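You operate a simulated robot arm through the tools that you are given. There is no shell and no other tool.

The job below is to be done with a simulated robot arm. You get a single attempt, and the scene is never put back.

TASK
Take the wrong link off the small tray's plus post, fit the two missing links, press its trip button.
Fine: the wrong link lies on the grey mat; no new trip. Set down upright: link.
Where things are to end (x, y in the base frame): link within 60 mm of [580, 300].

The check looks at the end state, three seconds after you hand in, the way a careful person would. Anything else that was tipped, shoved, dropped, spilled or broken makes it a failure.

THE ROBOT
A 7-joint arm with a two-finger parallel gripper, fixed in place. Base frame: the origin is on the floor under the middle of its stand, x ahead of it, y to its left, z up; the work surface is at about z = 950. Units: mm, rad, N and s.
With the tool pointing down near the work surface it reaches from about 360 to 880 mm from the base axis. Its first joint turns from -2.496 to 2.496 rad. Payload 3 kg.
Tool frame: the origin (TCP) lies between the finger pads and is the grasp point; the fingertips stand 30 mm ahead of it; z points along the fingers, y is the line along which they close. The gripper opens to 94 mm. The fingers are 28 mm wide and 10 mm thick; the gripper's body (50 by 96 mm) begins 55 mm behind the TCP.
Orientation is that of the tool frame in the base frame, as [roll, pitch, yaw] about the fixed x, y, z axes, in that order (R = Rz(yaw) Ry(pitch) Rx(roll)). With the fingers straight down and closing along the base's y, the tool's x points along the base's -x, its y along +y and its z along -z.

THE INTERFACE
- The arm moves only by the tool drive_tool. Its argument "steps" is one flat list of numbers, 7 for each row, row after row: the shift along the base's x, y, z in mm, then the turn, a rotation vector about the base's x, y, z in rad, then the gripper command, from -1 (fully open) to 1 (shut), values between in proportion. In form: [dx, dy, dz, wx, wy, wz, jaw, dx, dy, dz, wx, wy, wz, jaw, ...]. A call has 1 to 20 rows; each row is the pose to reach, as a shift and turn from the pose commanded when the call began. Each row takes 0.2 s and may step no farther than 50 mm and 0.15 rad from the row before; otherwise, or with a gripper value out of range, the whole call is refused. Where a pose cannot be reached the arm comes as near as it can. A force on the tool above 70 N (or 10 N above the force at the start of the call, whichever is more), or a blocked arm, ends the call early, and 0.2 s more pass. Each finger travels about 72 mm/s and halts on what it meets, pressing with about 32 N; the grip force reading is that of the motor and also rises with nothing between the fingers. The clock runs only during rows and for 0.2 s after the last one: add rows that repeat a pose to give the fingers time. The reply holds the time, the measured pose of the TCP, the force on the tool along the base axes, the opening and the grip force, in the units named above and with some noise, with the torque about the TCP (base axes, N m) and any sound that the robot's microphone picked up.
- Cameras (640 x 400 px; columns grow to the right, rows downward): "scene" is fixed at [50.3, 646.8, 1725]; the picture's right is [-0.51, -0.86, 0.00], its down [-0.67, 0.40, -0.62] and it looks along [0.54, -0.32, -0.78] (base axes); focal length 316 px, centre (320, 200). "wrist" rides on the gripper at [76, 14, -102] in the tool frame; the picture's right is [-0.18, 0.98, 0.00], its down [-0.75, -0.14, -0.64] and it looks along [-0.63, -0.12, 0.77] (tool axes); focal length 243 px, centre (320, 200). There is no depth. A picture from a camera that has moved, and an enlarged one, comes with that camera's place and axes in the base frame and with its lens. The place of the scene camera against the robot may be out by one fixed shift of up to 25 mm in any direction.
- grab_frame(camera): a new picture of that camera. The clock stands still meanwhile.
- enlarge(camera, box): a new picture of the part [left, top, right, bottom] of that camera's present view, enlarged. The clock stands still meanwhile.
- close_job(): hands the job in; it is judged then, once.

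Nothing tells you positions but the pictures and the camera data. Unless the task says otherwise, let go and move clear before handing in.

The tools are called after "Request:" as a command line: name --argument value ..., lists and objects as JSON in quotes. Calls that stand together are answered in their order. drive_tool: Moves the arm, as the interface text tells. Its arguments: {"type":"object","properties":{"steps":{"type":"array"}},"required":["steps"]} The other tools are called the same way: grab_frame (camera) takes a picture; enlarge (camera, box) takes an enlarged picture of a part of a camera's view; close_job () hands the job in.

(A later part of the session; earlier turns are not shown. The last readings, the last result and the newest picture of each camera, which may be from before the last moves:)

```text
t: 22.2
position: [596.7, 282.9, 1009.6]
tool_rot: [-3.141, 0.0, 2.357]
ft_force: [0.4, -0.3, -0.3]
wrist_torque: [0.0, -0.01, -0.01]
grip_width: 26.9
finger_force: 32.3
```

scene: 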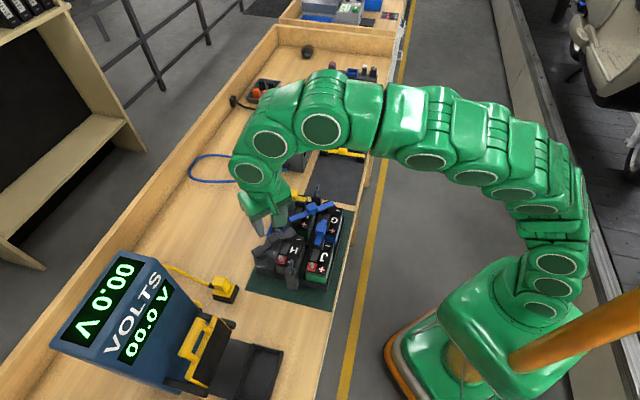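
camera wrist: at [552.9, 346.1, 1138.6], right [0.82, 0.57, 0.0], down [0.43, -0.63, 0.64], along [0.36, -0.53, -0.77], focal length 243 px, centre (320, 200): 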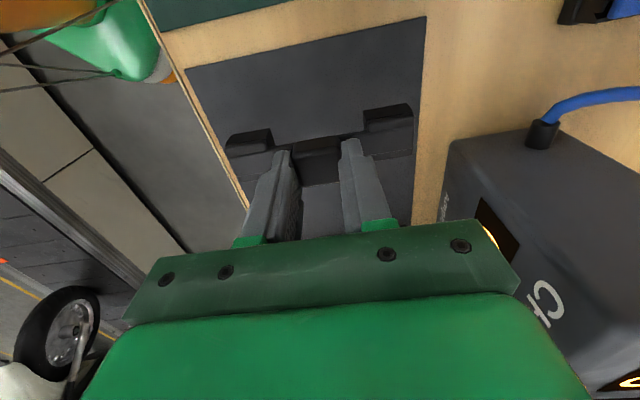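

Request:
drive_tool --steps '[0, 0, -1.5, 0, 0, 0, 1, 0, 0, -3, 0, 0, 0, 1, 0, 0, -3, 0, 0, 0, 1]'

Request:
enlarge --camera "wrist" --box '[210, 90, 430, 210]'

```text
t: 23.0
position: [596.8, 283.4, 1007.0]
tool_rot: [3.141, 0.001, 2.357]
ft_force: [-0.8, -0.2, 0.2]
wrist_torque: [-0.01, 0.01, -0.05]
grip_width: 26.7
finger_force: 31.8
```

```text
2.91 times, centred on (320, 150) of wrist
camera zoom: at [552.7, 346.8, 1109.5], right [0.82, 0.57, 0.0], down [0.43, -0.63, 0.64], along [0.36, -0.53, -0.77], focal length 706 px, centre (320, 346)
```

zoom: 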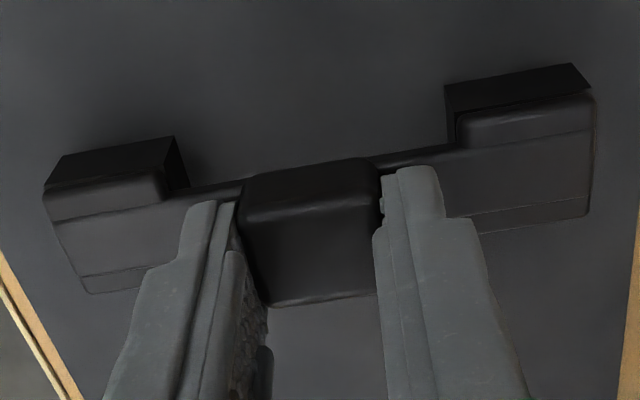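

Request:
drive_tool --steps '[0, 0, -1, 0, 0, 0, 1, 0, 0, -2, 0, 0, 0, 1, 0, 0, -2, 0, 0, 0, 1]'

```text
t: 23.8
position: [596.7, 282.5, 1005.4]
tool_rot: [3.141, -0.001, 2.357]
ft_force: [0.3, 0.4, 0.1]
wrist_torque: [0.0, 0.01, 0.0]
grip_width: 26.9
finger_force: 31.8
```

Request:
drive_tool --steps '[0, 0, -1, 0, 0, 0, 1, 0, 0, -2, 0, 0, 0, 1, 0, 0, -2, 0, 0, 0, 1]'

```text
t: 24.6
position: [597.5, 283.1, 1003.3]
tool_rot: [3.141, 0.002, 2.357]
ft_force: [-3.7, -1.8, 7.7]
wrist_torque: [0.01, 0.15, 0.01]
grip_width: 26.9
finger_force: 32.0
```

Contact at 7.7 N: the wrong link stands on the mat. Releasing and rising.

Request:
drive_tool --steps '[0, 0, 0, 0, 0, 0, 0.3, 0, 0, 0, 0, 0, 0, 0.0, 0, 0, 0, 0, 0, 0, 0.0, 0, 0, 25, 0, 0, 0, 0.0, 0, 0, 60, 0, 0, 0, 0.0, 0, 0, 100, 0, 0, 0, 0.0, 0, 0, 140, 0, 0, 0, 0.0, 0, 0, 140, 0, 0, 0, 0.0]'

Request:
grab_frame --camera "wrist"

Request:
enlarge --camera "scene" --box '[270, 90, 410, 230]'

```text
t: 26.4
position: [600.8, 283.1, 1145.3]
tool_rot: [3.14, -0.001, 2.356]
ft_force: [0.0, -0.2, 0.6]
wrist_torque: [0.0, -0.04, -0.03]
grip_width: 47.0
finger_force: 0.1
```

```text
taken
camera wrist: at [556.8, 346.7, 1247.2], right [0.83, 0.56, 0.0], down [0.43, -0.63, 0.64], along [0.36, -0.53, -0.77], focal length 243 px, centre (320, 200)
```

wrist: 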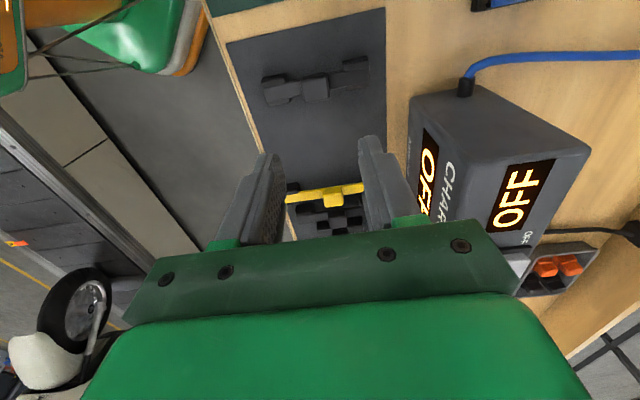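

```text
2.86 times, centred on (340, 160) of scene
camera zoom: at [50.3, 646.8, 1725.0], right [-0.51, -0.86, 0.0], down [-0.67, 0.4, -0.62], along [0.54, -0.32, -0.78], focal length 902 px, centre (263, 314)
```

zoom: 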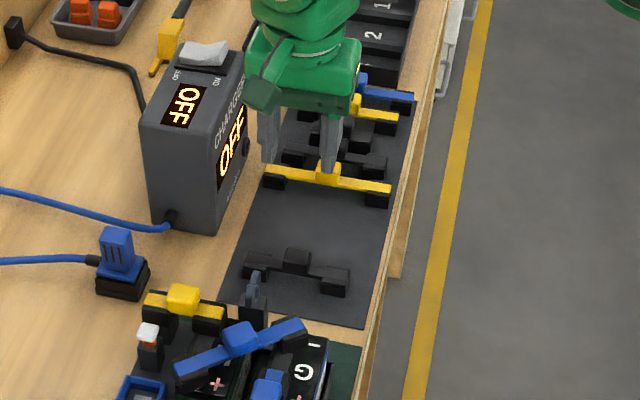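

The wrong link stands upright on the mat. Now I'll go above the short black and long black spares to measure them precisely.

Request:
drive_tool --steps '[28.4, -30.8, 0, 0, 0, 0, 0.0, 56.8, -61.6, 0, 0, 0, 0, 0.0, 85.2, -92.4, 0, 0, 0, 0, 0.0, 113.6, -123.2, 0, 0, 0, 0, 0.0, 142, -154, 0, 0, 0, 0, 0.0, 142, -154, 0, 0, 0, 0, 0.0, 142, -154, 0, 0, 0, 0, 0.0]'

Request:
grab_frame --camera "wrist"

Request:
enlarge --camera "wrist" --box '[240, 40, 400, 160]'

```text
t: 28.0
position: [738.9, 129.5, 1143.8]
tool_rot: [-3.141, 0.001, 2.356]
ft_force: [-0.5, 0.4, -0.1]
wrist_torque: [0.0, 0.05, -0.01]
grip_width: 47.1
finger_force: 0.0
```

```text
taken
camera wrist: at [694.9, 193.5, 1245.7], right [0.82, 0.57, 0.0], down [0.43, -0.63, 0.64], along [0.36, -0.53, -0.77], focal length 243 px, centre (320, 200)
```

wrist: 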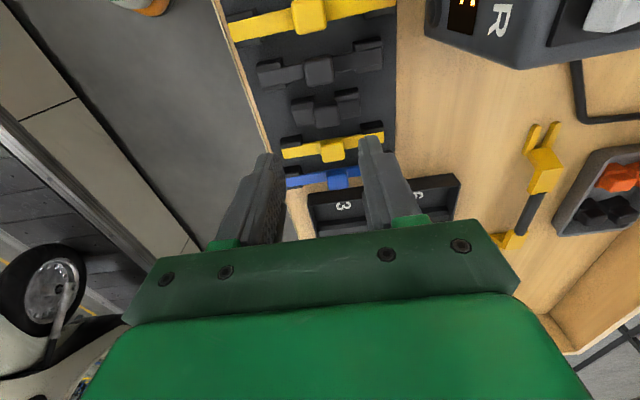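

```text
3.33 times, centred on (320, 100) of wrist
camera zoom: at [694.9, 193.5, 1245.7], right [0.82, 0.57, 0.0], down [0.43, -0.63, 0.64], along [0.36, -0.53, -0.77], focal length 809 px, centre (320, 533)
```

zoom: 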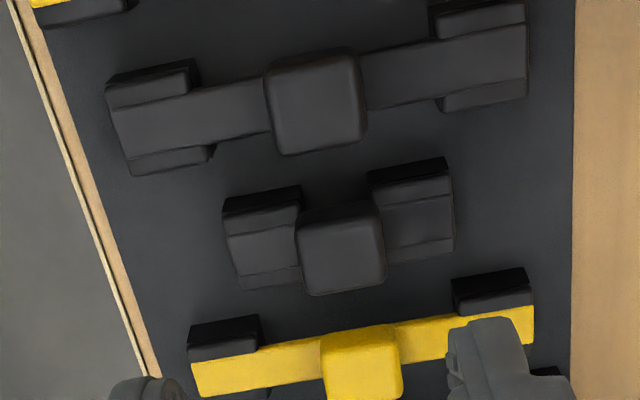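

The short black link measures ~76 mm overall (span ~50), matching the fitted J−–G+ link; the next black one is ~126 mm (span ~100), matching the fitted long blue link. I'll pick the short black one first for H+–plus post.

Request:
drive_tool --steps '[9, -7, -30, 0, 0, -0.006, 0.0, 18.3, -13.8, -60, 0, 0, -0.013, 0.0, 18.3, -13.8, -100, 0, 0, -0.013, 0.0, 18.3, -13.8, -100, 0, 0, -0.013, 0.0, 18.3, -13.8, -100, 0, 0, -0.013, 0.0]'

Request:
enlarge --camera "wrist" --box '[240, 100, 400, 220]'

```text
t: 29.2
position: [760.4, 116.0, 1041.0]
tool_rot: [-3.141, 0.001, 2.344]
ft_force: [-0.1, -0.4, -0.1]
wrist_torque: [0.0, 0.02, -0.02]
grip_width: 46.7
finger_force: 0.1
```

```text
3.33 times, centred on (320, 160) of wrist
camera zoom: at [716.0, 180.5, 1143.4], right [0.83, 0.55, 0.0], down [0.42, -0.64, 0.64], along [0.36, -0.53, -0.77], focal length 809 px, centre (320, 333)
```

zoom: 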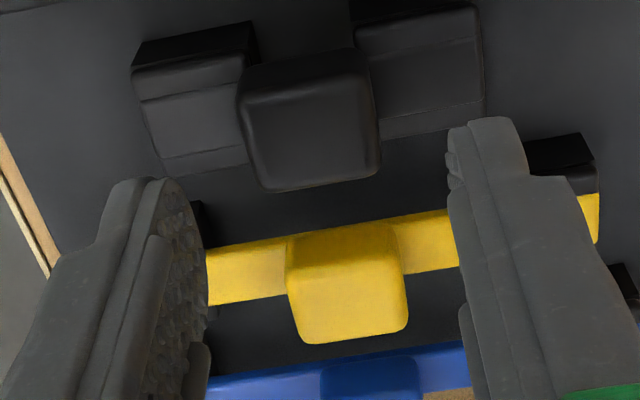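

Request:
drive_tool --steps '[0, 0, -20, 0, 0, 0, 0.0, 0, 0, -34, 0, 0, 0, 0.0, 0, 0, -39.5, 0, 0, 0, 0.0, 0, 0, -39.5, 0, 0, 0, 0.0]'

```text
t: 30.2
position: [759.0, 115.7, 1002.7]
tool_rot: [3.14, 0.0, 2.343]
ft_force: [0.4, -0.2, -0.5]
wrist_torque: [-0.02, 0.01, 0.0]
grip_width: 46.9
finger_force: 0.0
```

Request:
drive_tool --steps '[0, 0, 0, 0, 0, 0, 0.3, 0, 0, 0, 0, 0, 0, 1, 0, 0, 0, 0, 0, 0, 1, 0, 0, 0, 0, 0, 0, 1]'

Request:
enlarge --camera "wrist" --box '[240, 100, 400, 220]'

```text
t: 31.2
position: [757.4, 115.6, 1003.0]
tool_rot: [-3.141, 0.001, 2.345]
ft_force: [0.8, 0.1, 0.7]
wrist_torque: [-0.08, -0.04, -0.03]
grip_width: 26.7
finger_force: 31.9
```

```text
3.33 times, centred on (320, 160) of wrist
camera zoom: at [715.6, 179.5, 1105.6], right [0.83, 0.55, 0.0], down [0.43, -0.64, 0.64], along [0.36, -0.53, -0.77], focal length 809 px, centre (320, 333)
```

zoom: 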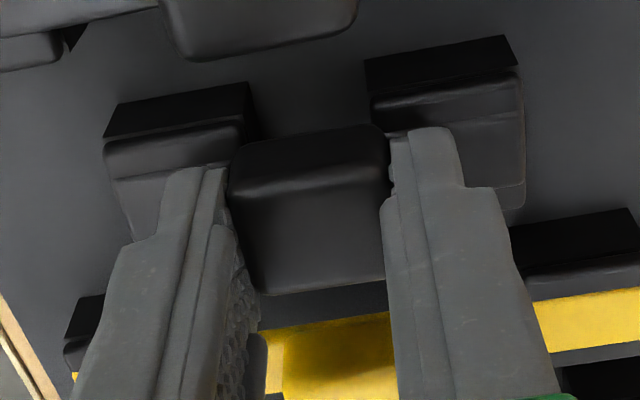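

The short black link is gripped. Lifting and carrying it to above H+ and the plus post, midpoint about (427, 565).

Request:
drive_tool --steps '[0, 0, 10, 0, 0, 0, 1, 0, 0, 40, 0, 0, 0, 1, 0, 0, 85, 0, 0, 0, 1, 0, 0, 130, 0, 0, 0, 1, -15, 20, 170, 0, 0, 0, 1, -42, 57, 180, 0, 0, 0, 1, -69, 93, 180, 0, 0, 0, 1, -96, 130, 180, 0, 0, 0, 1, -123, 167, 180, 0, 0, 0, 1, -150, 204, 180, 0, 0, 0, 1, -177, 240, 180, 0, 0, 0, 1, -204, 277, 180, 0, 0, 0, 1, -231, 314, 180, 0, 0, 0, 1, -258, 350, 180, 0, 0, 0, 1, -285, 387, 175, 0, 0, 0.006, 1, -310, 420, 160, 0, 0, 0.012, 1, -331, 448.5, 135, 0, 0, 0.018, 1, -331, 448.5, 116, 0, 0, 0.018, 1, -331, 448.5, 116, 0, 0, 0.018, 1, -331, 448.5, 116, 0, 0, 0.018, 1]'

Request:
grab_frame --camera "wrist"

Request:
enlarge --camera "wrist" --box '[240, 80, 400, 220]'

Request:
grab_frame --camera "scene"

```text
t: 35.4
position: [429.2, 564.1, 1120.9]
tool_rot: [3.141, 0.0, 2.361]
ft_force: [0.1, -0.8, -0.5]
wrist_torque: [0.0, -0.01, 0.03]
grip_width: 27.0
finger_force: 31.9
```

```text
taken
camera wrist: at [383.2, 626.9, 1223.9], right [0.82, 0.57, 0.0], down [0.44, -0.63, 0.64], along [0.37, -0.53, -0.77], focal length 243 px, centre (320, 200)
```

wrist: 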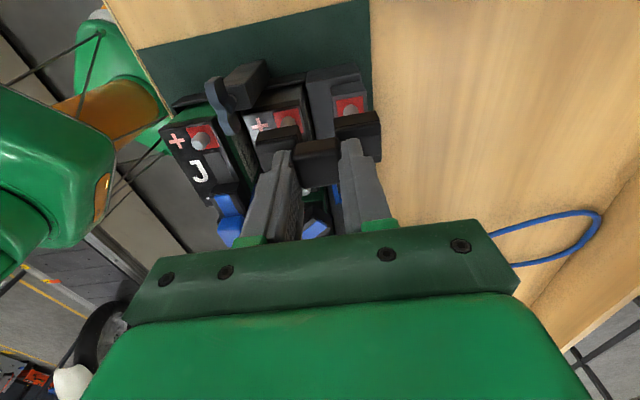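

```text
2.86 times, centred on (320, 150) of wrist
camera zoom: at [383.2, 626.9, 1223.9], right [0.82, 0.57, 0.0], down [0.44, -0.63, 0.64], along [0.37, -0.53, -0.77], focal length 693 px, centre (320, 343)
```

zoom: 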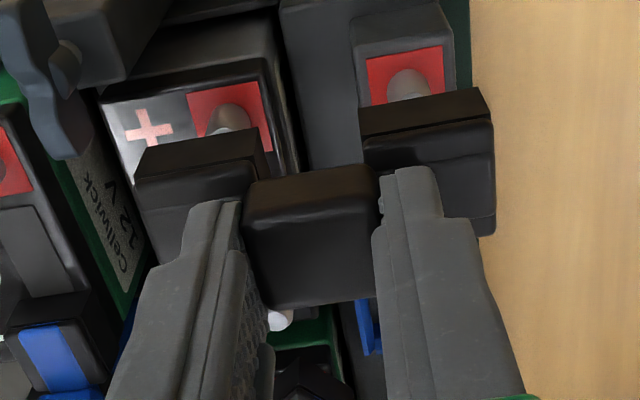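

```text
taken
```

scene: 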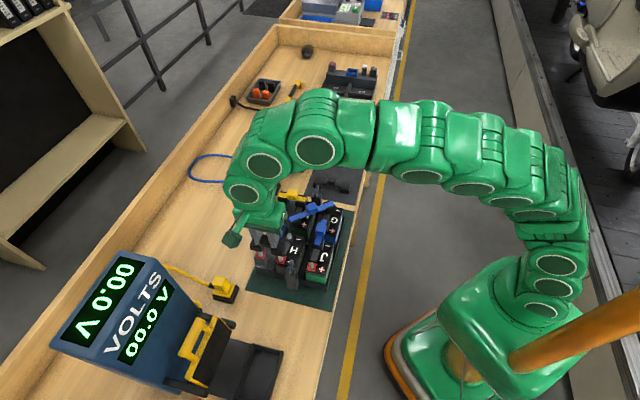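

Request:
drive_tool --steps '[0, 0, 15, 0, 0, 0, 1, 0, 0, 30, 0, 0, 0, 1, 0, 0, 30, 0, 0, 0, 1, 0, 0, 30, 0, 0, 0, 1]'

Request:
enlarge --camera "wrist" --box '[250, 60, 390, 200]'

Request:
enlarge --camera "wrist" --box '[270, 70, 370, 130]'

Request:
enlarge --camera "wrist" --box '[260, 120, 390, 200]'

```text
t: 36.4
position: [426.6, 563.6, 1150.3]
tool_rot: [-3.141, 0.0, 2.362]
ft_force: [-0.2, 0.8, -0.7]
wrist_torque: [-0.01, 0.01, -0.01]
grip_width: 27.1
finger_force: 31.9
```

```text
2.86 times, centred on (320, 130) of wrist
camera zoom: at [382.3, 626.6, 1253.1], right [0.82, 0.57, 0.0], down [0.44, -0.63, 0.64], along [0.37, -0.53, -0.77], focal length 693 px, centre (320, 400)
```

zoom: 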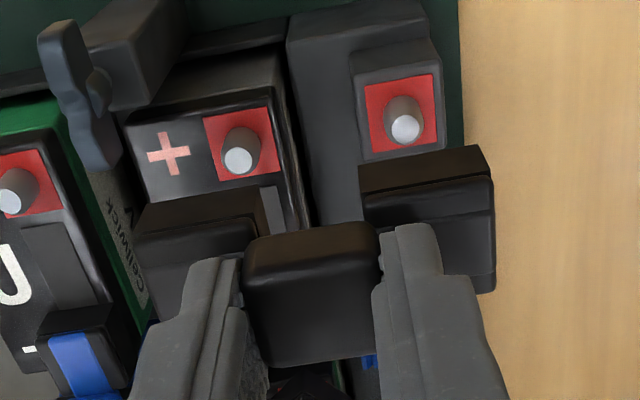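

```text
6.40 times, centred on (320, 100) of wrist
camera zoom: at [382.3, 626.6, 1253.1], right [0.82, 0.57, 0.0], down [0.44, -0.63, 0.64], along [0.37, -0.53, -0.77], focal length 1553 px, centre (320, 840)
```

zoom: 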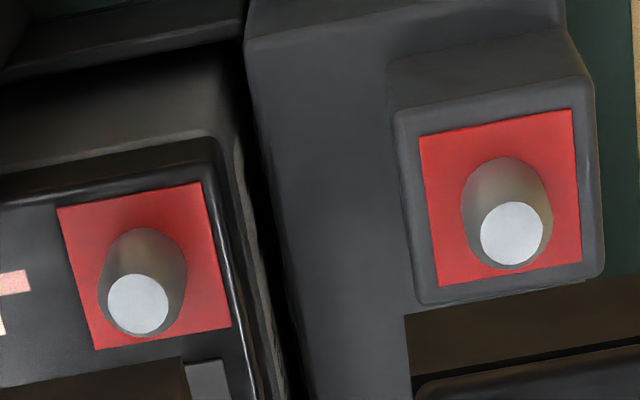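

```text
4.92 times, centred on (325, 160) of wrist
camera zoom: at [382.3, 626.6, 1253.1], right [0.82, 0.57, 0.0], down [0.44, -0.63, 0.64], along [0.37, -0.53, -0.77], focal length 1194 px, centre (295, 397)
```

zoom: 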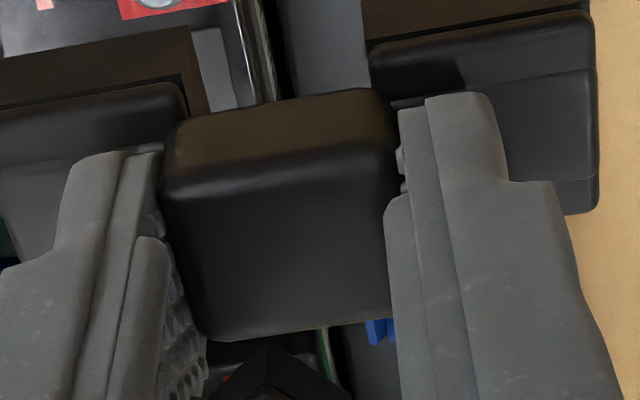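

Posts H+ and the plus post measure about 52 mm apart, and the held link's feet about 50 mm apart, in line. I need a ~2 mm shift; then lower to just above the posts and recheck.

Request:
drive_tool --steps '[1.7, -1.3, -20, 0, 0, 0, 1, 1.7, -1.3, -40, 0, 0, 0, 1, 1.7, -1.3, -52, 0, 0, 0, 1, 1.7, -1.3, -52, 0, 0, 0, 1, 1.7, -1.3, -52, 0, 0, 0, 1]'

Request:
enlarge --camera "wrist" --box '[250, 80, 390, 200]'

Request:
enlarge --camera "scene" --box '[240, 210, 320, 290]'

```text
t: 37.6
position: [426.9, 563.9, 1096.3]
tool_rot: [-3.14, 0.0, 2.362]
ft_force: [0.5, 1.1, -1.0]
wrist_torque: [-0.01, 0.04, -0.01]
grip_width: 26.9
finger_force: 32.1
```

```text
3.33 times, centred on (320, 140) of wrist
camera zoom: at [382.5, 626.3, 1199.2], right [0.82, 0.57, 0.0], down [0.44, -0.63, 0.64], along [0.37, -0.53, -0.77], focal length 809 px, centre (320, 400)
```

zoom: 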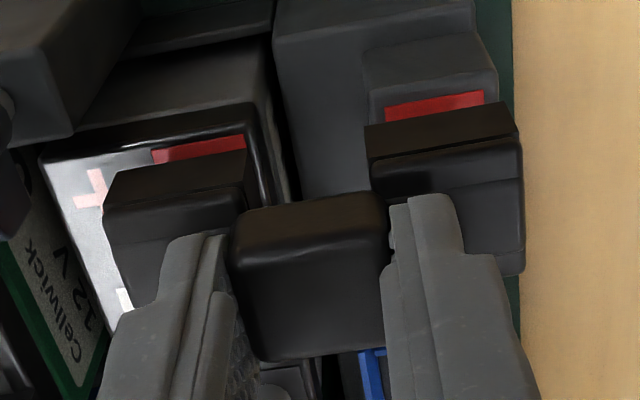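

```text
5.00 times, centred on (280, 250) of scene
camera zoom: at [50.3, 646.8, 1725.0], right [-0.51, -0.86, 0.0], down [-0.67, 0.4, -0.62], along [0.54, -0.32, -0.78], focal length 1578 px, centre (520, -50)
```

zoom: 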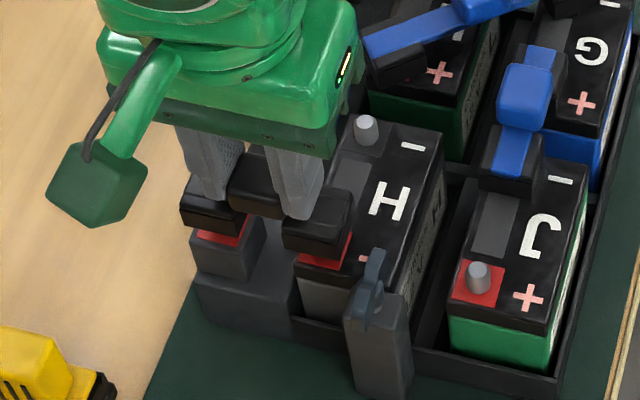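

The red squares are nearly centred over the feet. A small +0.4 mm correction, then lower gently and watch the forces.

Request:
drive_tool --steps '[0.3, 0.3, -3, 0, 0, 0, 1, 0.3, 0.3, -6, 0, 0, 0, 1, 0.3, 0.3, -9, 0, 0, 0, 1, 0.3, 0.3, -9, 0, 0, 0, 1]'

```text
t: 38.6
position: [429.4, 563.8, 1089.3]
tool_rot: [3.141, 0.001, 2.362]
ft_force: [0.0, 0.1, -0.1]
wrist_torque: [0.04, -0.01, -0.02]
grip_width: 26.7
finger_force: 32.0
```

Request:
drive_tool --steps '[0, 0, -1.5, 0, 0, 0, 1, 0, 0, -3, 0, 0, 0, 1, 0, 0, -3, 0, 0, 0, 1]'

```text
t: 39.4
position: [427.9, 562.7, 1086.5]
tool_rot: [3.141, 0.001, 2.362]
ft_force: [1.2, 0.3, -1.2]
wrist_torque: [0.01, -0.01, 0.01]
grip_width: 26.7
finger_force: 32.2
```

Request:
drive_tool --steps '[0, 0, -1.5, 0, 0, 0, 1, 0, 0, -3, 0, 0, 0, 1, 0, 0, -3, 0, 0, 0, 1]'

Request:
enlarge --camera "wrist" --box '[250, 80, 390, 200]'

Request:
enlarge --camera "scene" --box '[240, 210, 320, 290]'

```text
t: 40.2
position: [428.2, 563.9, 1083.0]
tool_rot: [3.141, 0.0, 2.363]
ft_force: [0.2, 0.3, -0.2]
wrist_torque: [0.0, 0.0, -0.01]
grip_width: 26.8
finger_force: 32.2
```

```text
3.33 times, centred on (320, 140) of wrist
camera zoom: at [383.6, 626.6, 1185.3], right [0.82, 0.57, 0.0], down [0.44, -0.63, 0.64], along [0.37, -0.53, -0.77], focal length 809 px, centre (320, 400)
```

zoom: 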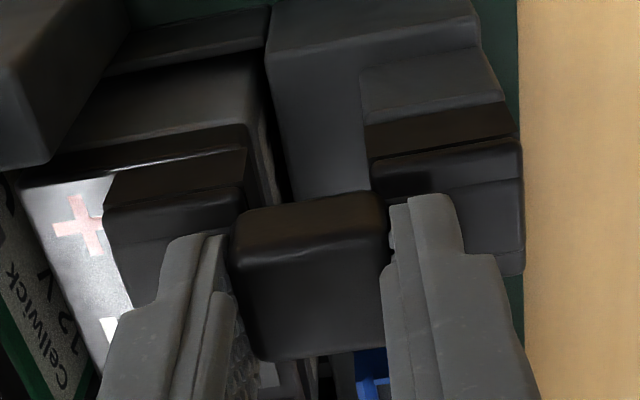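

```text
5.00 times, centred on (280, 250) of scene
camera zoom: at [50.3, 646.8, 1725.0], right [-0.51, -0.86, 0.0], down [-0.67, 0.4, -0.62], along [0.54, -0.32, -0.78], focal length 1578 px, centre (520, -50)
```

zoom: 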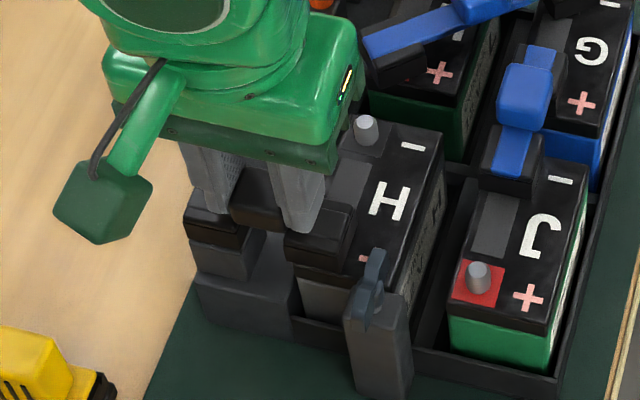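

The link is going over both posts without resistance. Continue to full seating.

Request:
drive_tool --steps '[0, 0, -1, 0, 0, 0, 1, 0, 0, -2, 0, 0, 0, 1, 0, 0, -2, 0, 0, 0, 1]'

```text
t: 41.0
position: [428.3, 562.6, 1081.2]
tool_rot: [-3.141, 0.0, 2.361]
ft_force: [-0.4, 0.4, -0.4]
wrist_torque: [-0.02, -0.02, 0.03]
grip_width: 26.8
finger_force: 32.2
```

Request:
drive_tool --steps '[0, 0, -1, 0, 0, 0, 1, 0, 0, -1.5, 0, 0, 0, 1, 0, 0, -1.5, 0, 0, 0, 1]'

```text
t: 41.8
position: [430.1, 563.2, 1079.3]
tool_rot: [-3.14, -0.001, 2.363]
ft_force: [-2.0, -1.2, 5.5]
wrist_torque: [-0.04, 0.05, 0.05]
grip_width: 26.9
finger_force: 31.8
```

Request:
drive_tool --steps '[0, 0, -1, 0, 0, 0, 1, 0, 0, -1, 0, 0, 0, 1]'

```text
t: 42.4
position: [429.6, 563.5, 1078.6]
tool_rot: [3.14, 0.001, 2.361]
ft_force: [-2.3, 2.2, 27.0]
wrist_torque: [-0.08, 0.08, 0.03]
grip_width: 26.8
finger_force: 31.9
```

Seated firmly (27 N, no further travel). Release and rise to inspect.

Request:
drive_tool --steps '[0, 0, 1, 0, 0, 0, 1, 0, 0, 1, 0, 0, 0, 0.3, 0, 0, 1, 0, 0, 0, 0.0, 0, 0, 1, 0, 0, 0, 0.0, 0, 0, 20, 0, 0, 0, 0.0, 0, 0, 50, 0, 0, 0, 0.0, 0, 0, 90, 0, 0, 0, 0.0, 0, 0, 120, 0, 0, 0, 0.0, 0, 0, 120, 0, 0, 0, 0.0, 0, 0, 120, 0, 0, 0, 0.0]'

Request:
enlarge --camera "wrist" --box '[230, 20, 390, 160]'

Request:
enlarge --camera "scene" --box '[240, 190, 350, 290]'

```text
t: 44.6
position: [431.3, 561.7, 1196.3]
tool_rot: [-3.141, 0.001, 2.361]
ft_force: [0.4, 0.5, -0.3]
wrist_torque: [0.0, -0.01, -0.03]
grip_width: 46.9
finger_force: 0.1
```

```text
2.86 times, centred on (310, 90) of wrist
camera zoom: at [385.7, 624.9, 1299.3], right [0.82, 0.57, 0.0], down [0.44, -0.63, 0.64], along [0.36, -0.53, -0.77], focal length 693 px, centre (349, 514)
```

zoom: 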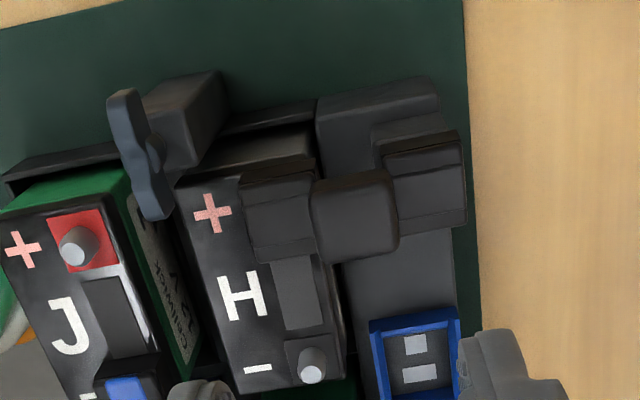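

```text
4.00 times, centred on (295, 240) of scene
camera zoom: at [50.3, 646.8, 1725.0], right [-0.51, -0.86, 0.0], down [-0.67, 0.4, -0.62], along [0.54, -0.32, -0.78], focal length 1262 px, centre (420, 40)
```

zoom: 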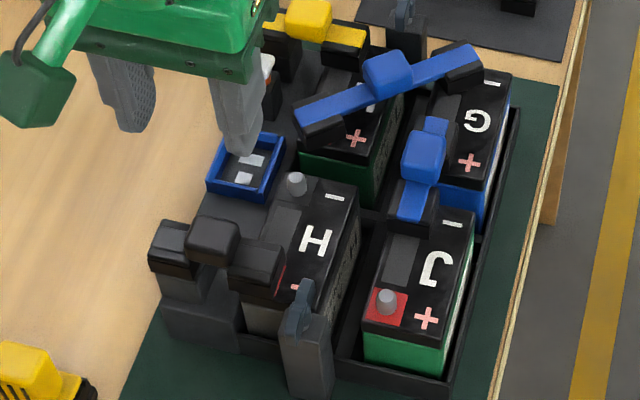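

The H+–plus-post link is seated level. Now I fetch the 100 mm-span black link from the mat near (726, 149).

Request:
drive_tool --steps '[26.9, -37.7, 0, 0, 0, 0, 0.0, 53.9, -75.5, 0, 0, 0, 0, 0.0, 80.8, -113.2, 0, 0, 0, 0, 0.0, 107.7, -150.9, 0, 0, 0, 0, 0.0, 134.6, -188.6, 0, 0, 0, 0, 0.0, 161.6, -226.4, 0, 0, 0, 0, 0.0, 188.5, -264.1, 0, 0, 0, 0, 0.0, 215.4, -301.8, 0, 0, 0, 0, 0.0, 242.3, -339.5, 0, 0, 0, 0, 0.0, 269.3, -377.3, 0, 0, 0, -0.009, 0.0, 296.2, -415, -15, 0, 0, -0.018, 0.0, 296.2, -415, -60, 0, 0, -0.018, 0.0, 296.2, -415, -110, 0, 0, -0.018, 0.0, 296.2, -415, -155, 0, 0, -0.018, 0.0, 296.2, -415, -155, 0, 0, -0.018, 0.0, 296.2, -415, -155, 0, 0, -0.018, 0.0]'

Request:
enlarge --camera "wrist" --box '[240, 100, 400, 220]'

Request:
enlarge --camera "scene" --box '[290, 90, 400, 190]'

```text
t: 48.0
position: [724.8, 148.1, 1047.1]
tool_rot: [-3.141, 0.0, 2.344]
ft_force: [0.6, 0.0, -0.6]
wrist_torque: [-0.02, 0.0, 0.0]
grip_width: 47.0
finger_force: 0.1
```

```text
3.33 times, centred on (320, 160) of wrist
camera zoom: at [681.6, 211.7, 1148.6], right [0.83, 0.55, 0.0], down [0.42, -0.64, 0.64], along [0.36, -0.53, -0.77], focal length 809 px, centre (320, 333)
```

zoom: 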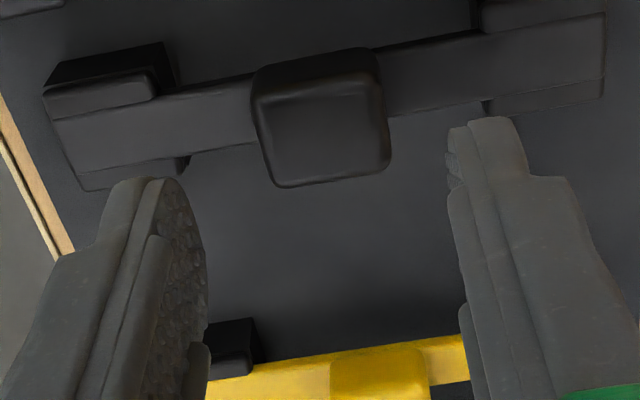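

```text
4.00 times, centred on (345, 140) of scene
camera zoom: at [50.3, 646.8, 1725.0], right [-0.51, -0.86, 0.0], down [-0.67, 0.4, -0.62], along [0.54, -0.32, -0.78], focal length 1262 px, centre (220, 440)
```

zoom: 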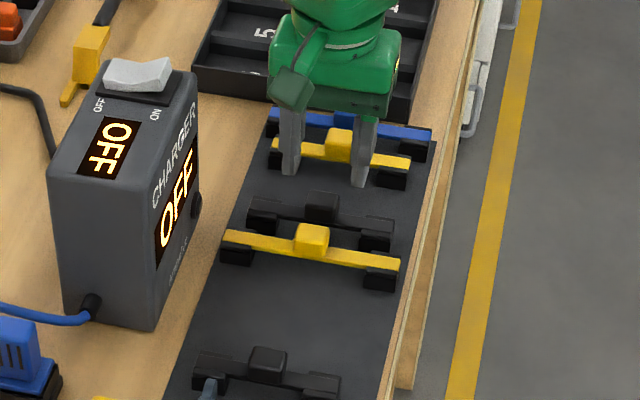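

Request:
drive_tool --steps '[-0.5, 0.7, -20, 0, 0, 0, 0.0, -0.5, 0.7, -34, 0, 0, 0, 0.0, -0.5, 0.7, -39.5, 0, 0, 0, 0.0, -0.5, 0.7, -39.5, 0, 0, 0, 0.0, -0.5, 0.7, -39.5, 0, 0, 0, 0.3, -0.5, 0.7, -39.5, 0, 0, 0, 1, -0.5, 0.7, -39.5, 0, 0, 0, 1, -0.5, 0.7, -39.5, 0, 0, 0, 1]'

Request:
enlarge --camera "wrist" --box '[240, 100, 400, 220]'

```text
t: 49.8
position: [724.8, 147.2, 1004.5]
tool_rot: [3.14, 0.0, 2.344]
ft_force: [0.3, 0.2, 0.4]
wrist_torque: [-0.01, 0.0, -0.02]
grip_width: 26.6
finger_force: 31.9
```

```text
3.33 times, centred on (320, 160) of wrist
camera zoom: at [681.7, 212.3, 1106.5], right [0.83, 0.55, 0.0], down [0.43, -0.64, 0.64], along [0.36, -0.53, -0.77], focal length 809 px, centre (320, 333)
```

zoom: 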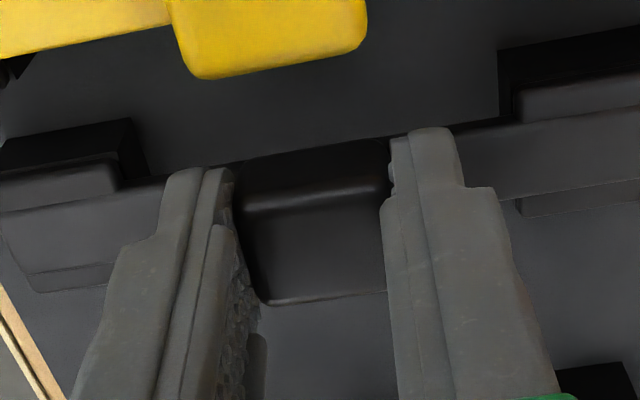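

The 100 mm-span link is gripped. Lifting and carrying it to above J+ and H− (midpoint ≈ (406, 496)), rotating about −40° on the way at a safe height.

Request:
drive_tool --steps '[0, 0, 10, 0, 0, 0, 1, 0, 0, 45, 0, 0, 0, 1, 0, 0, 90, 0, 0, 0, 1, 0, 0, 135, 0, 0, 0, 1, -15, 16, 175, 0, 0, -0.05, 1, -45.4, 49, 185, 0, 0, -0.12, 1, -75.8, 82.1, 185, 0, 0, -0.19, 1, -106.2, 115.2, 185, 0, 0, -0.26, 1, -136.6, 148.2, 185, 0, 0, -0.33, 1, -167, 181.3, 185, 0, 0, -0.4, 1, -197.4, 214.3, 185, 0, 0, -0.47, 1, -227.8, 247.4, 185, 0, 0, -0.54, 1, -258.2, 280.4, 185, 0, 0, -0.6, 1, -288.6, 313.5, 180, 0, 0, -0.65, 1, -319.3, 346.6, 175, 0, 0, -0.694, 1, -319.3, 346.6, 160, 0, 0, -0.694, 1, -319.3, 346.6, 160, 0, 0, -0.694, 1, -319.3, 346.6, 160, 0, 0, -0.694, 1]'

Request:
grab_frame --camera "wrist"

Request:
grab_frame --camera "scene"

```text
t: 53.6
position: [404.9, 497.1, 1164.8]
tool_rot: [3.141, 0.0, 1.649]
ft_force: [-0.4, -0.1, 0.0]
wrist_torque: [0.02, 0.02, -0.02]
grip_width: 26.7
finger_force: 31.9
```

```text
taken
camera wrist: at [412.6, 574.4, 1266.7], right [0.99, -0.11, 0.0], down [-0.08, -0.76, 0.64], along [-0.07, -0.64, -0.77], focal length 243 px, centre (320, 200)
```

wrist: 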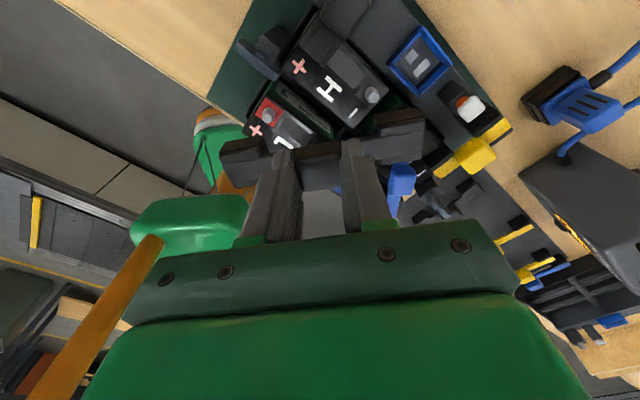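

```text
taken
```

scene: 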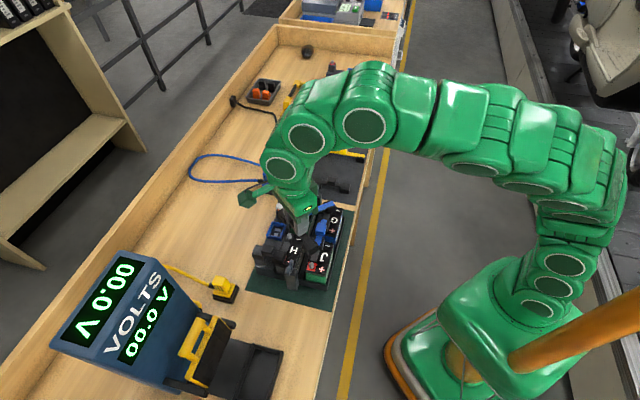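

The pose was reached with the yaw I asked for. Now I'll measure J+ and H− against the held link's feet.

Request:
enlarge --camera "wrist" --box '[240, 70, 400, 150]'

Request:
enlarge --camera "wrist" --box '[210, 90, 440, 200]'

Request:
enlarge --camera "wrist" --box '[280, 130, 370, 200]'

```text
4.00 times, centred on (320, 110) of wrist
camera zoom: at [412.6, 574.4, 1266.7], right [0.99, -0.11, 0.0], down [-0.08, -0.76, 0.64], along [-0.07, -0.64, -0.77], focal length 970 px, centre (320, 560)
```

zoom: 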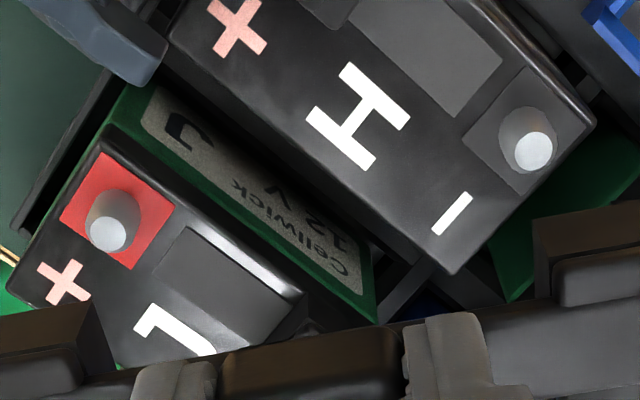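

```text
2.78 times, centred on (325, 145) of wrist
camera zoom: at [412.6, 574.4, 1266.7], right [0.99, -0.11, 0.0], down [-0.08, -0.76, 0.64], along [-0.07, -0.64, -0.77], focal length 675 px, centre (306, 353)
```

zoom: 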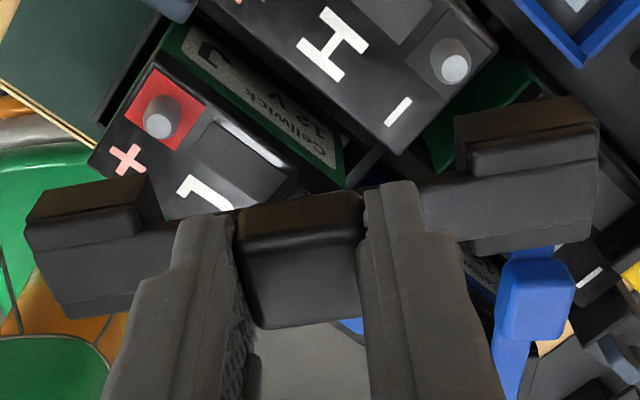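

```text
5.71 times, centred on (325, 165) of wrist
camera zoom: at [412.6, 574.4, 1266.7], right [0.99, -0.11, 0.0], down [-0.08, -0.76, 0.64], along [-0.07, -0.64, -0.77], focal length 1386 px, centre (291, 400)
```

zoom: 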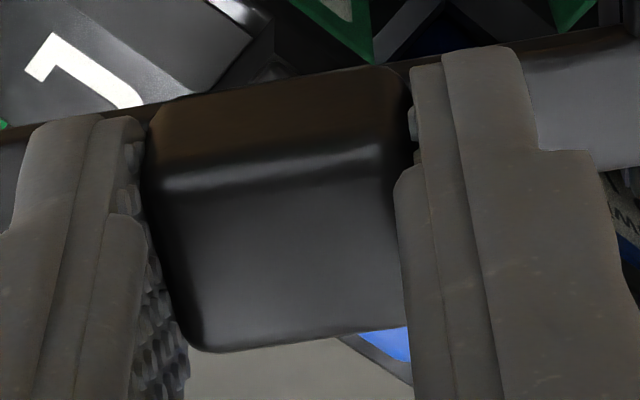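

Request:
enlarge --camera "wrist" --box '[215, 125, 285, 185]'

Request:
enlarge --camera "wrist" --box '[365, 95, 435, 165]'

```text
6.67 times, centred on (250, 155) of wrist
camera zoom: at [412.6, 574.4, 1266.7], right [0.99, -0.11, 0.0], down [-0.08, -0.76, 0.64], along [-0.07, -0.64, -0.77], focal length 1618 px, centre (787, 500)
```

zoom: 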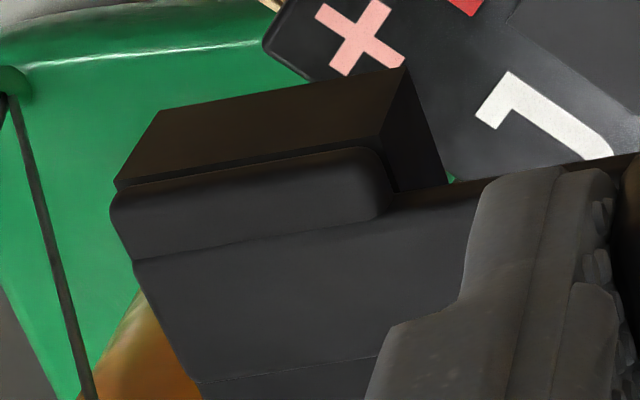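

```text
5.71 times, centred on (400, 130) of wrist
camera zoom: at [412.6, 574.4, 1266.7], right [0.99, -0.11, 0.0], down [-0.08, -0.76, 0.64], along [-0.07, -0.64, -0.77], focal length 1386 px, centre (-137, 600)
```

zoom: 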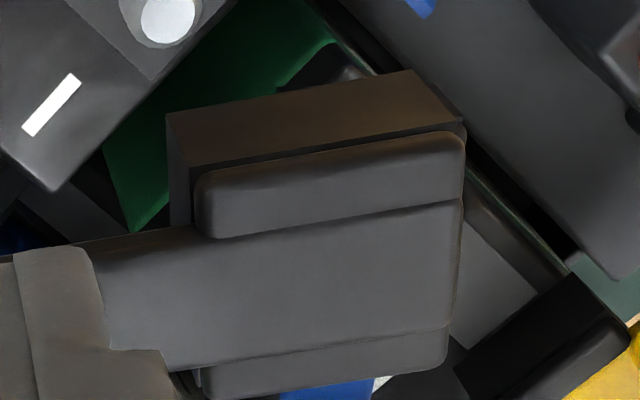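

The link's feet span 100.3 mm and the posts are ~101 mm apart. I need a shift of about (−1.5, −2.2) mm and a 0.5° turn. I'll lower to just above the posts and recheck.

Request:
drive_tool --steps '[-0.7, -1.1, -20, 0, 0, 0.004, 1, -1.5, -2.2, -40, 0, 0, 0.008, 1, -1.5, -2.2, -55, 0, 0, 0.008, 1, -1.5, -2.2, -66, 0, 0, 0.008, 1, -1.5, -2.2, -66, 0, 0, 0.008, 1, -1.5, -2.2, -66, 0, 0, 0.008, 1]'

Request:
enlarge --camera "wrist" --box '[210, 80, 310, 180]'

Request:
enlarge --camera "wrist" --box '[350, 80, 430, 160]'

Request:
enlarge --camera "scene" --box '[250, 190, 350, 290]'

```text
t: 55.0
position: [403.0, 495.3, 1097.9]
tool_rot: [3.14, 0.001, 1.659]
ft_force: [0.1, -0.5, -0.5]
wrist_torque: [-0.03, 0.0, -0.01]
grip_width: 26.9
finger_force: 32.5
```

```text
4.00 times, centred on (260, 130) of wrist
camera zoom: at [410.4, 572.1, 1199.9], right [1.0, -0.1, 0.0], down [-0.08, -0.76, 0.64], along [-0.06, -0.64, -0.77], focal length 970 px, centre (560, 480)
```

zoom: 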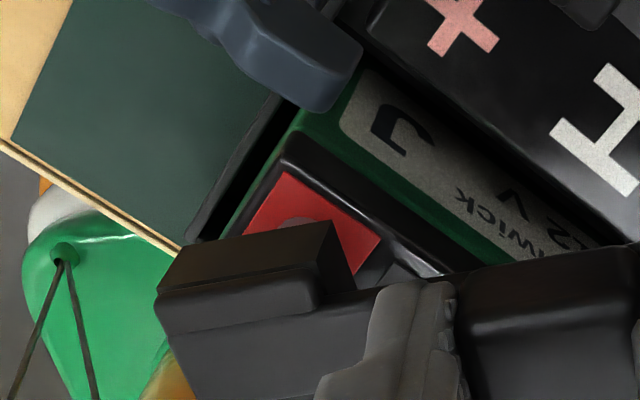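

```text
5.00 times, centred on (390, 120) of wrist
camera zoom: at [410.4, 572.1, 1199.9], right [1.0, -0.1, 0.0], down [-0.08, -0.76, 0.64], along [-0.06, -0.64, -0.77], focal length 1213 px, centre (-30, 600)
```

zoom: 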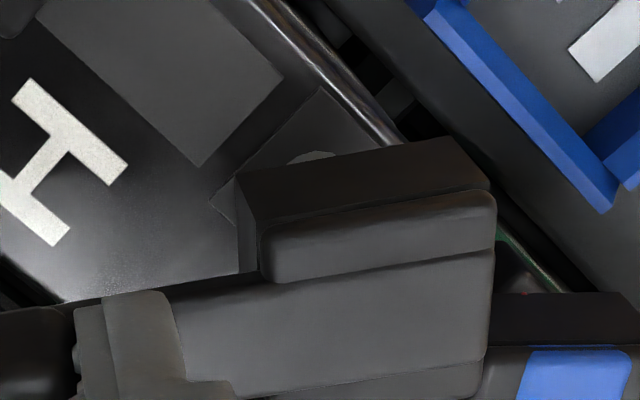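

```text
4.00 times, centred on (300, 240) of scene
camera zoom: at [50.3, 646.8, 1725.0], right [-0.51, -0.86, 0.0], down [-0.67, 0.4, -0.62], along [0.54, -0.32, -0.78], focal length 1262 px, centre (400, 40)
```

zoom: 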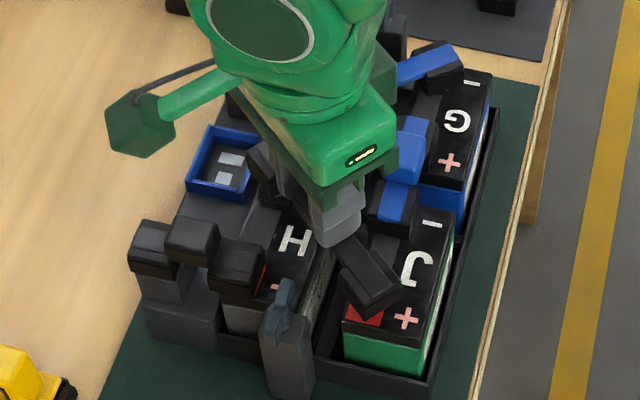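

The posts look about 1 mm nearer the camera than the link centre. I'll correct by (−0.1, +1.1) and lower in small steps with force checks.

Request:
drive_tool --steps '[-0.1, 1.1, -3, 0, 0, 0, 1, -0.1, 1.1, -6, 0, 0, 0, 1, -0.1, 1.1, -8, 0, 0, 0, 1, -0.1, 1.1, -8, 0, 0, 0, 1]'

```text
t: 56.0
position: [403.0, 495.4, 1089.7]
tool_rot: [-3.141, 0.0, 1.658]
ft_force: [-0.3, 0.9, -0.2]
wrist_torque: [0.0, 0.0, 0.02]
grip_width: 26.9
finger_force: 32.2
```

Request:
drive_tool --steps '[0, 0, -1.5, 0, 0, 0, 1, 0, 0, -3, 0, 0, 0, 1, 0, 0, -3, 0, 0, 0, 1]'

Request:
enlarge --camera "wrist" --box '[210, 80, 310, 180]'

Request:
enlarge --camera "wrist" --box '[350, 80, 430, 160]'

```text
t: 56.8
position: [404.6, 494.9, 1087.2]
tool_rot: [-3.14, -0.001, 1.657]
ft_force: [1.2, 0.3, -0.9]
wrist_torque: [0.0, -0.05, 0.04]
grip_width: 26.8
finger_force: 31.7
```

```text
4.00 times, centred on (260, 130) of wrist
camera zoom: at [410.8, 570.8, 1189.5], right [1.0, -0.1, 0.0], down [-0.08, -0.76, 0.64], along [-0.06, -0.64, -0.77], focal length 970 px, centre (560, 480)
```

zoom: 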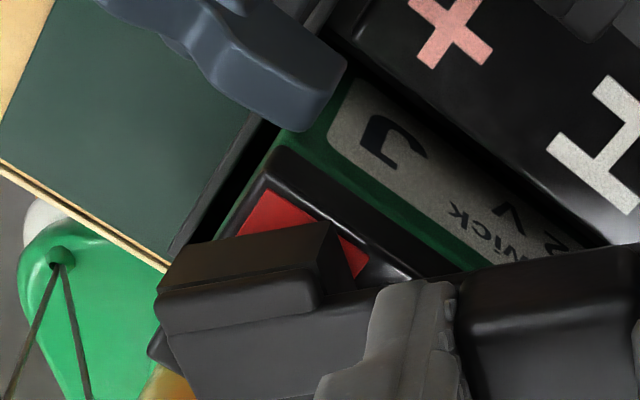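

```text
5.00 times, centred on (390, 120) of wrist
camera zoom: at [410.8, 570.8, 1189.5], right [1.0, -0.1, 0.0], down [-0.08, -0.76, 0.64], along [-0.06, -0.64, -0.77], focal length 1213 px, centre (-30, 600)
```

zoom: 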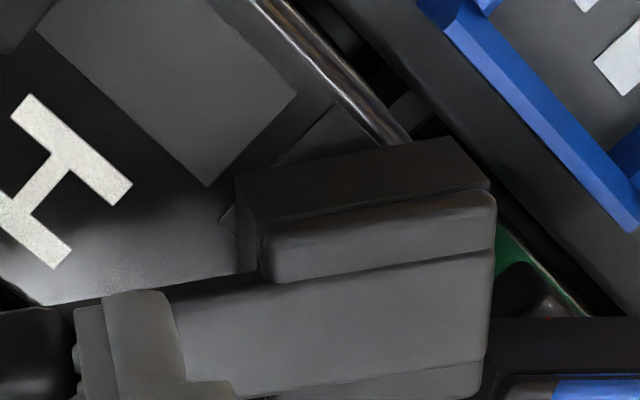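

Request:
drive_tool --steps '[0, 0, -1.5, 0, 0, 0, 1, 0, 0, -3, 0, 0, 0, 1, 0, 0, -4.5, 0, 0, 0, 1, 0, 0, -4.5, 0, 0, 0, 1]'

```text
t: 57.8
position: [404.6, 493.7, 1082.7]
tool_rot: [3.141, -0.001, 1.657]
ft_force: [-0.5, -0.1, 0.6]
wrist_torque: [-0.04, 0.01, -0.02]
grip_width: 26.7
finger_force: 32.3
```

Request:
drive_tool --steps '[0, 0, -1.5, 0, 0, 0, 1, 0, 0, -3, 0, 0, 0, 1, 0, 0, -3, 0, 0, 0, 1]'

```text
t: 58.6
position: [404.6, 494.8, 1079.6]
tool_rot: [3.141, 0.0, 1.659]
ft_force: [0.2, -0.5, -0.4]
wrist_torque: [0.03, -0.02, -0.01]
grip_width: 26.7
finger_force: 32.0
```

Request:
drive_tool --steps '[0, 0, -0.7, 0, 0, 0, 1, 0, 0, -1.2, 0, 0, 0, 1, 0, 0, -1.2, 0, 0, 0, 1]'

```text
t: 59.4
position: [405.9, 495.3, 1080.5]
tool_rot: [3.141, -0.001, 1.658]
ft_force: [2.0, -0.7, 25.3]
wrist_torque: [-0.14, -0.06, 0.04]
grip_width: 26.7
finger_force: 31.5
```

Seated with 25 N at the same height as the first link. Release and rise.

Request:
drive_tool --steps '[0, 0, 0.8, 0, 0, 0, 1, 0, 0, 1, 0, 0, 0, 0.3, 0, 0, 1, 0, 0, 0, 0.1, 0, 0, 1, 0, 0, 0, 0.1, 0, 0, 20, 0, 0, 0, 0.1, 0, 0, 50, 0, 0, 0, 0.1, 0, 0, 90, 0, 0, 0, 0.1, 0, 0, 130, 0, 0, 0, 0.1, 0, 0, 130, 0, 0, 0, 0.1, 0, 0, 130, 0, 0, 0, 0.1]'

Request:
grab_frame --camera "wrist"

Request:
enlarge --camera "wrist" --box '[230, 20, 410, 160]'

Request:
enlarge --camera "scene" --box '[240, 180, 350, 290]'

```text
t: 61.6
position: [402.3, 494.8, 1208.1]
tool_rot: [3.141, 0.0, 1.658]
ft_force: [0.2, -0.2, -0.1]
wrist_torque: [0.04, -0.01, 0.0]
grip_width: 42.2
finger_force: 0.0
```

```text
taken
camera wrist: at [409.0, 571.5, 1310.7], right [1.0, -0.1, 0.0], down [-0.08, -0.76, 0.64], along [-0.06, -0.64, -0.77], focal length 243 px, centre (320, 200)
```

wrist: 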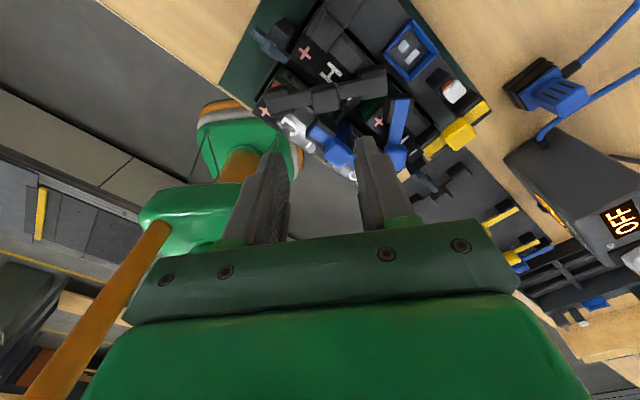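

```text
2.86 times, centred on (320, 90) of wrist
camera zoom: at [409.0, 571.5, 1310.7], right [1.0, -0.1, 0.0], down [-0.08, -0.76, 0.64], along [-0.06, -0.64, -0.77], focal length 693 px, centre (320, 514)
```

zoom: 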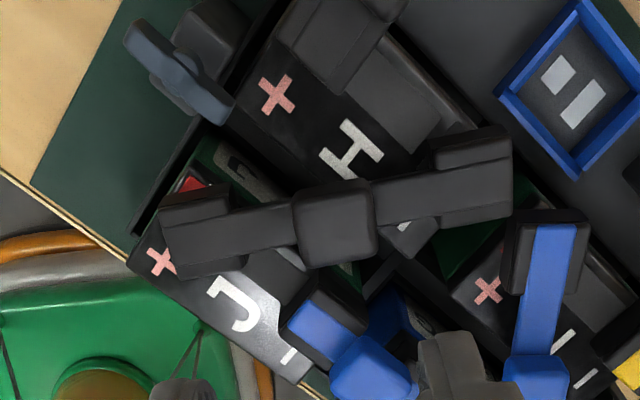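

```text
3.64 times, centred on (295, 235) of scene
camera zoom: at [50.3, 646.8, 1725.0], right [-0.51, -0.86, 0.0], down [-0.67, 0.4, -0.62], along [0.54, -0.32, -0.78], focal length 1148 px, centre (411, 73)
```

zoom: 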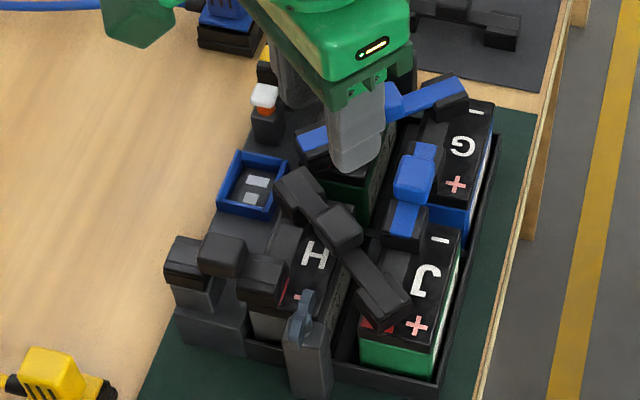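

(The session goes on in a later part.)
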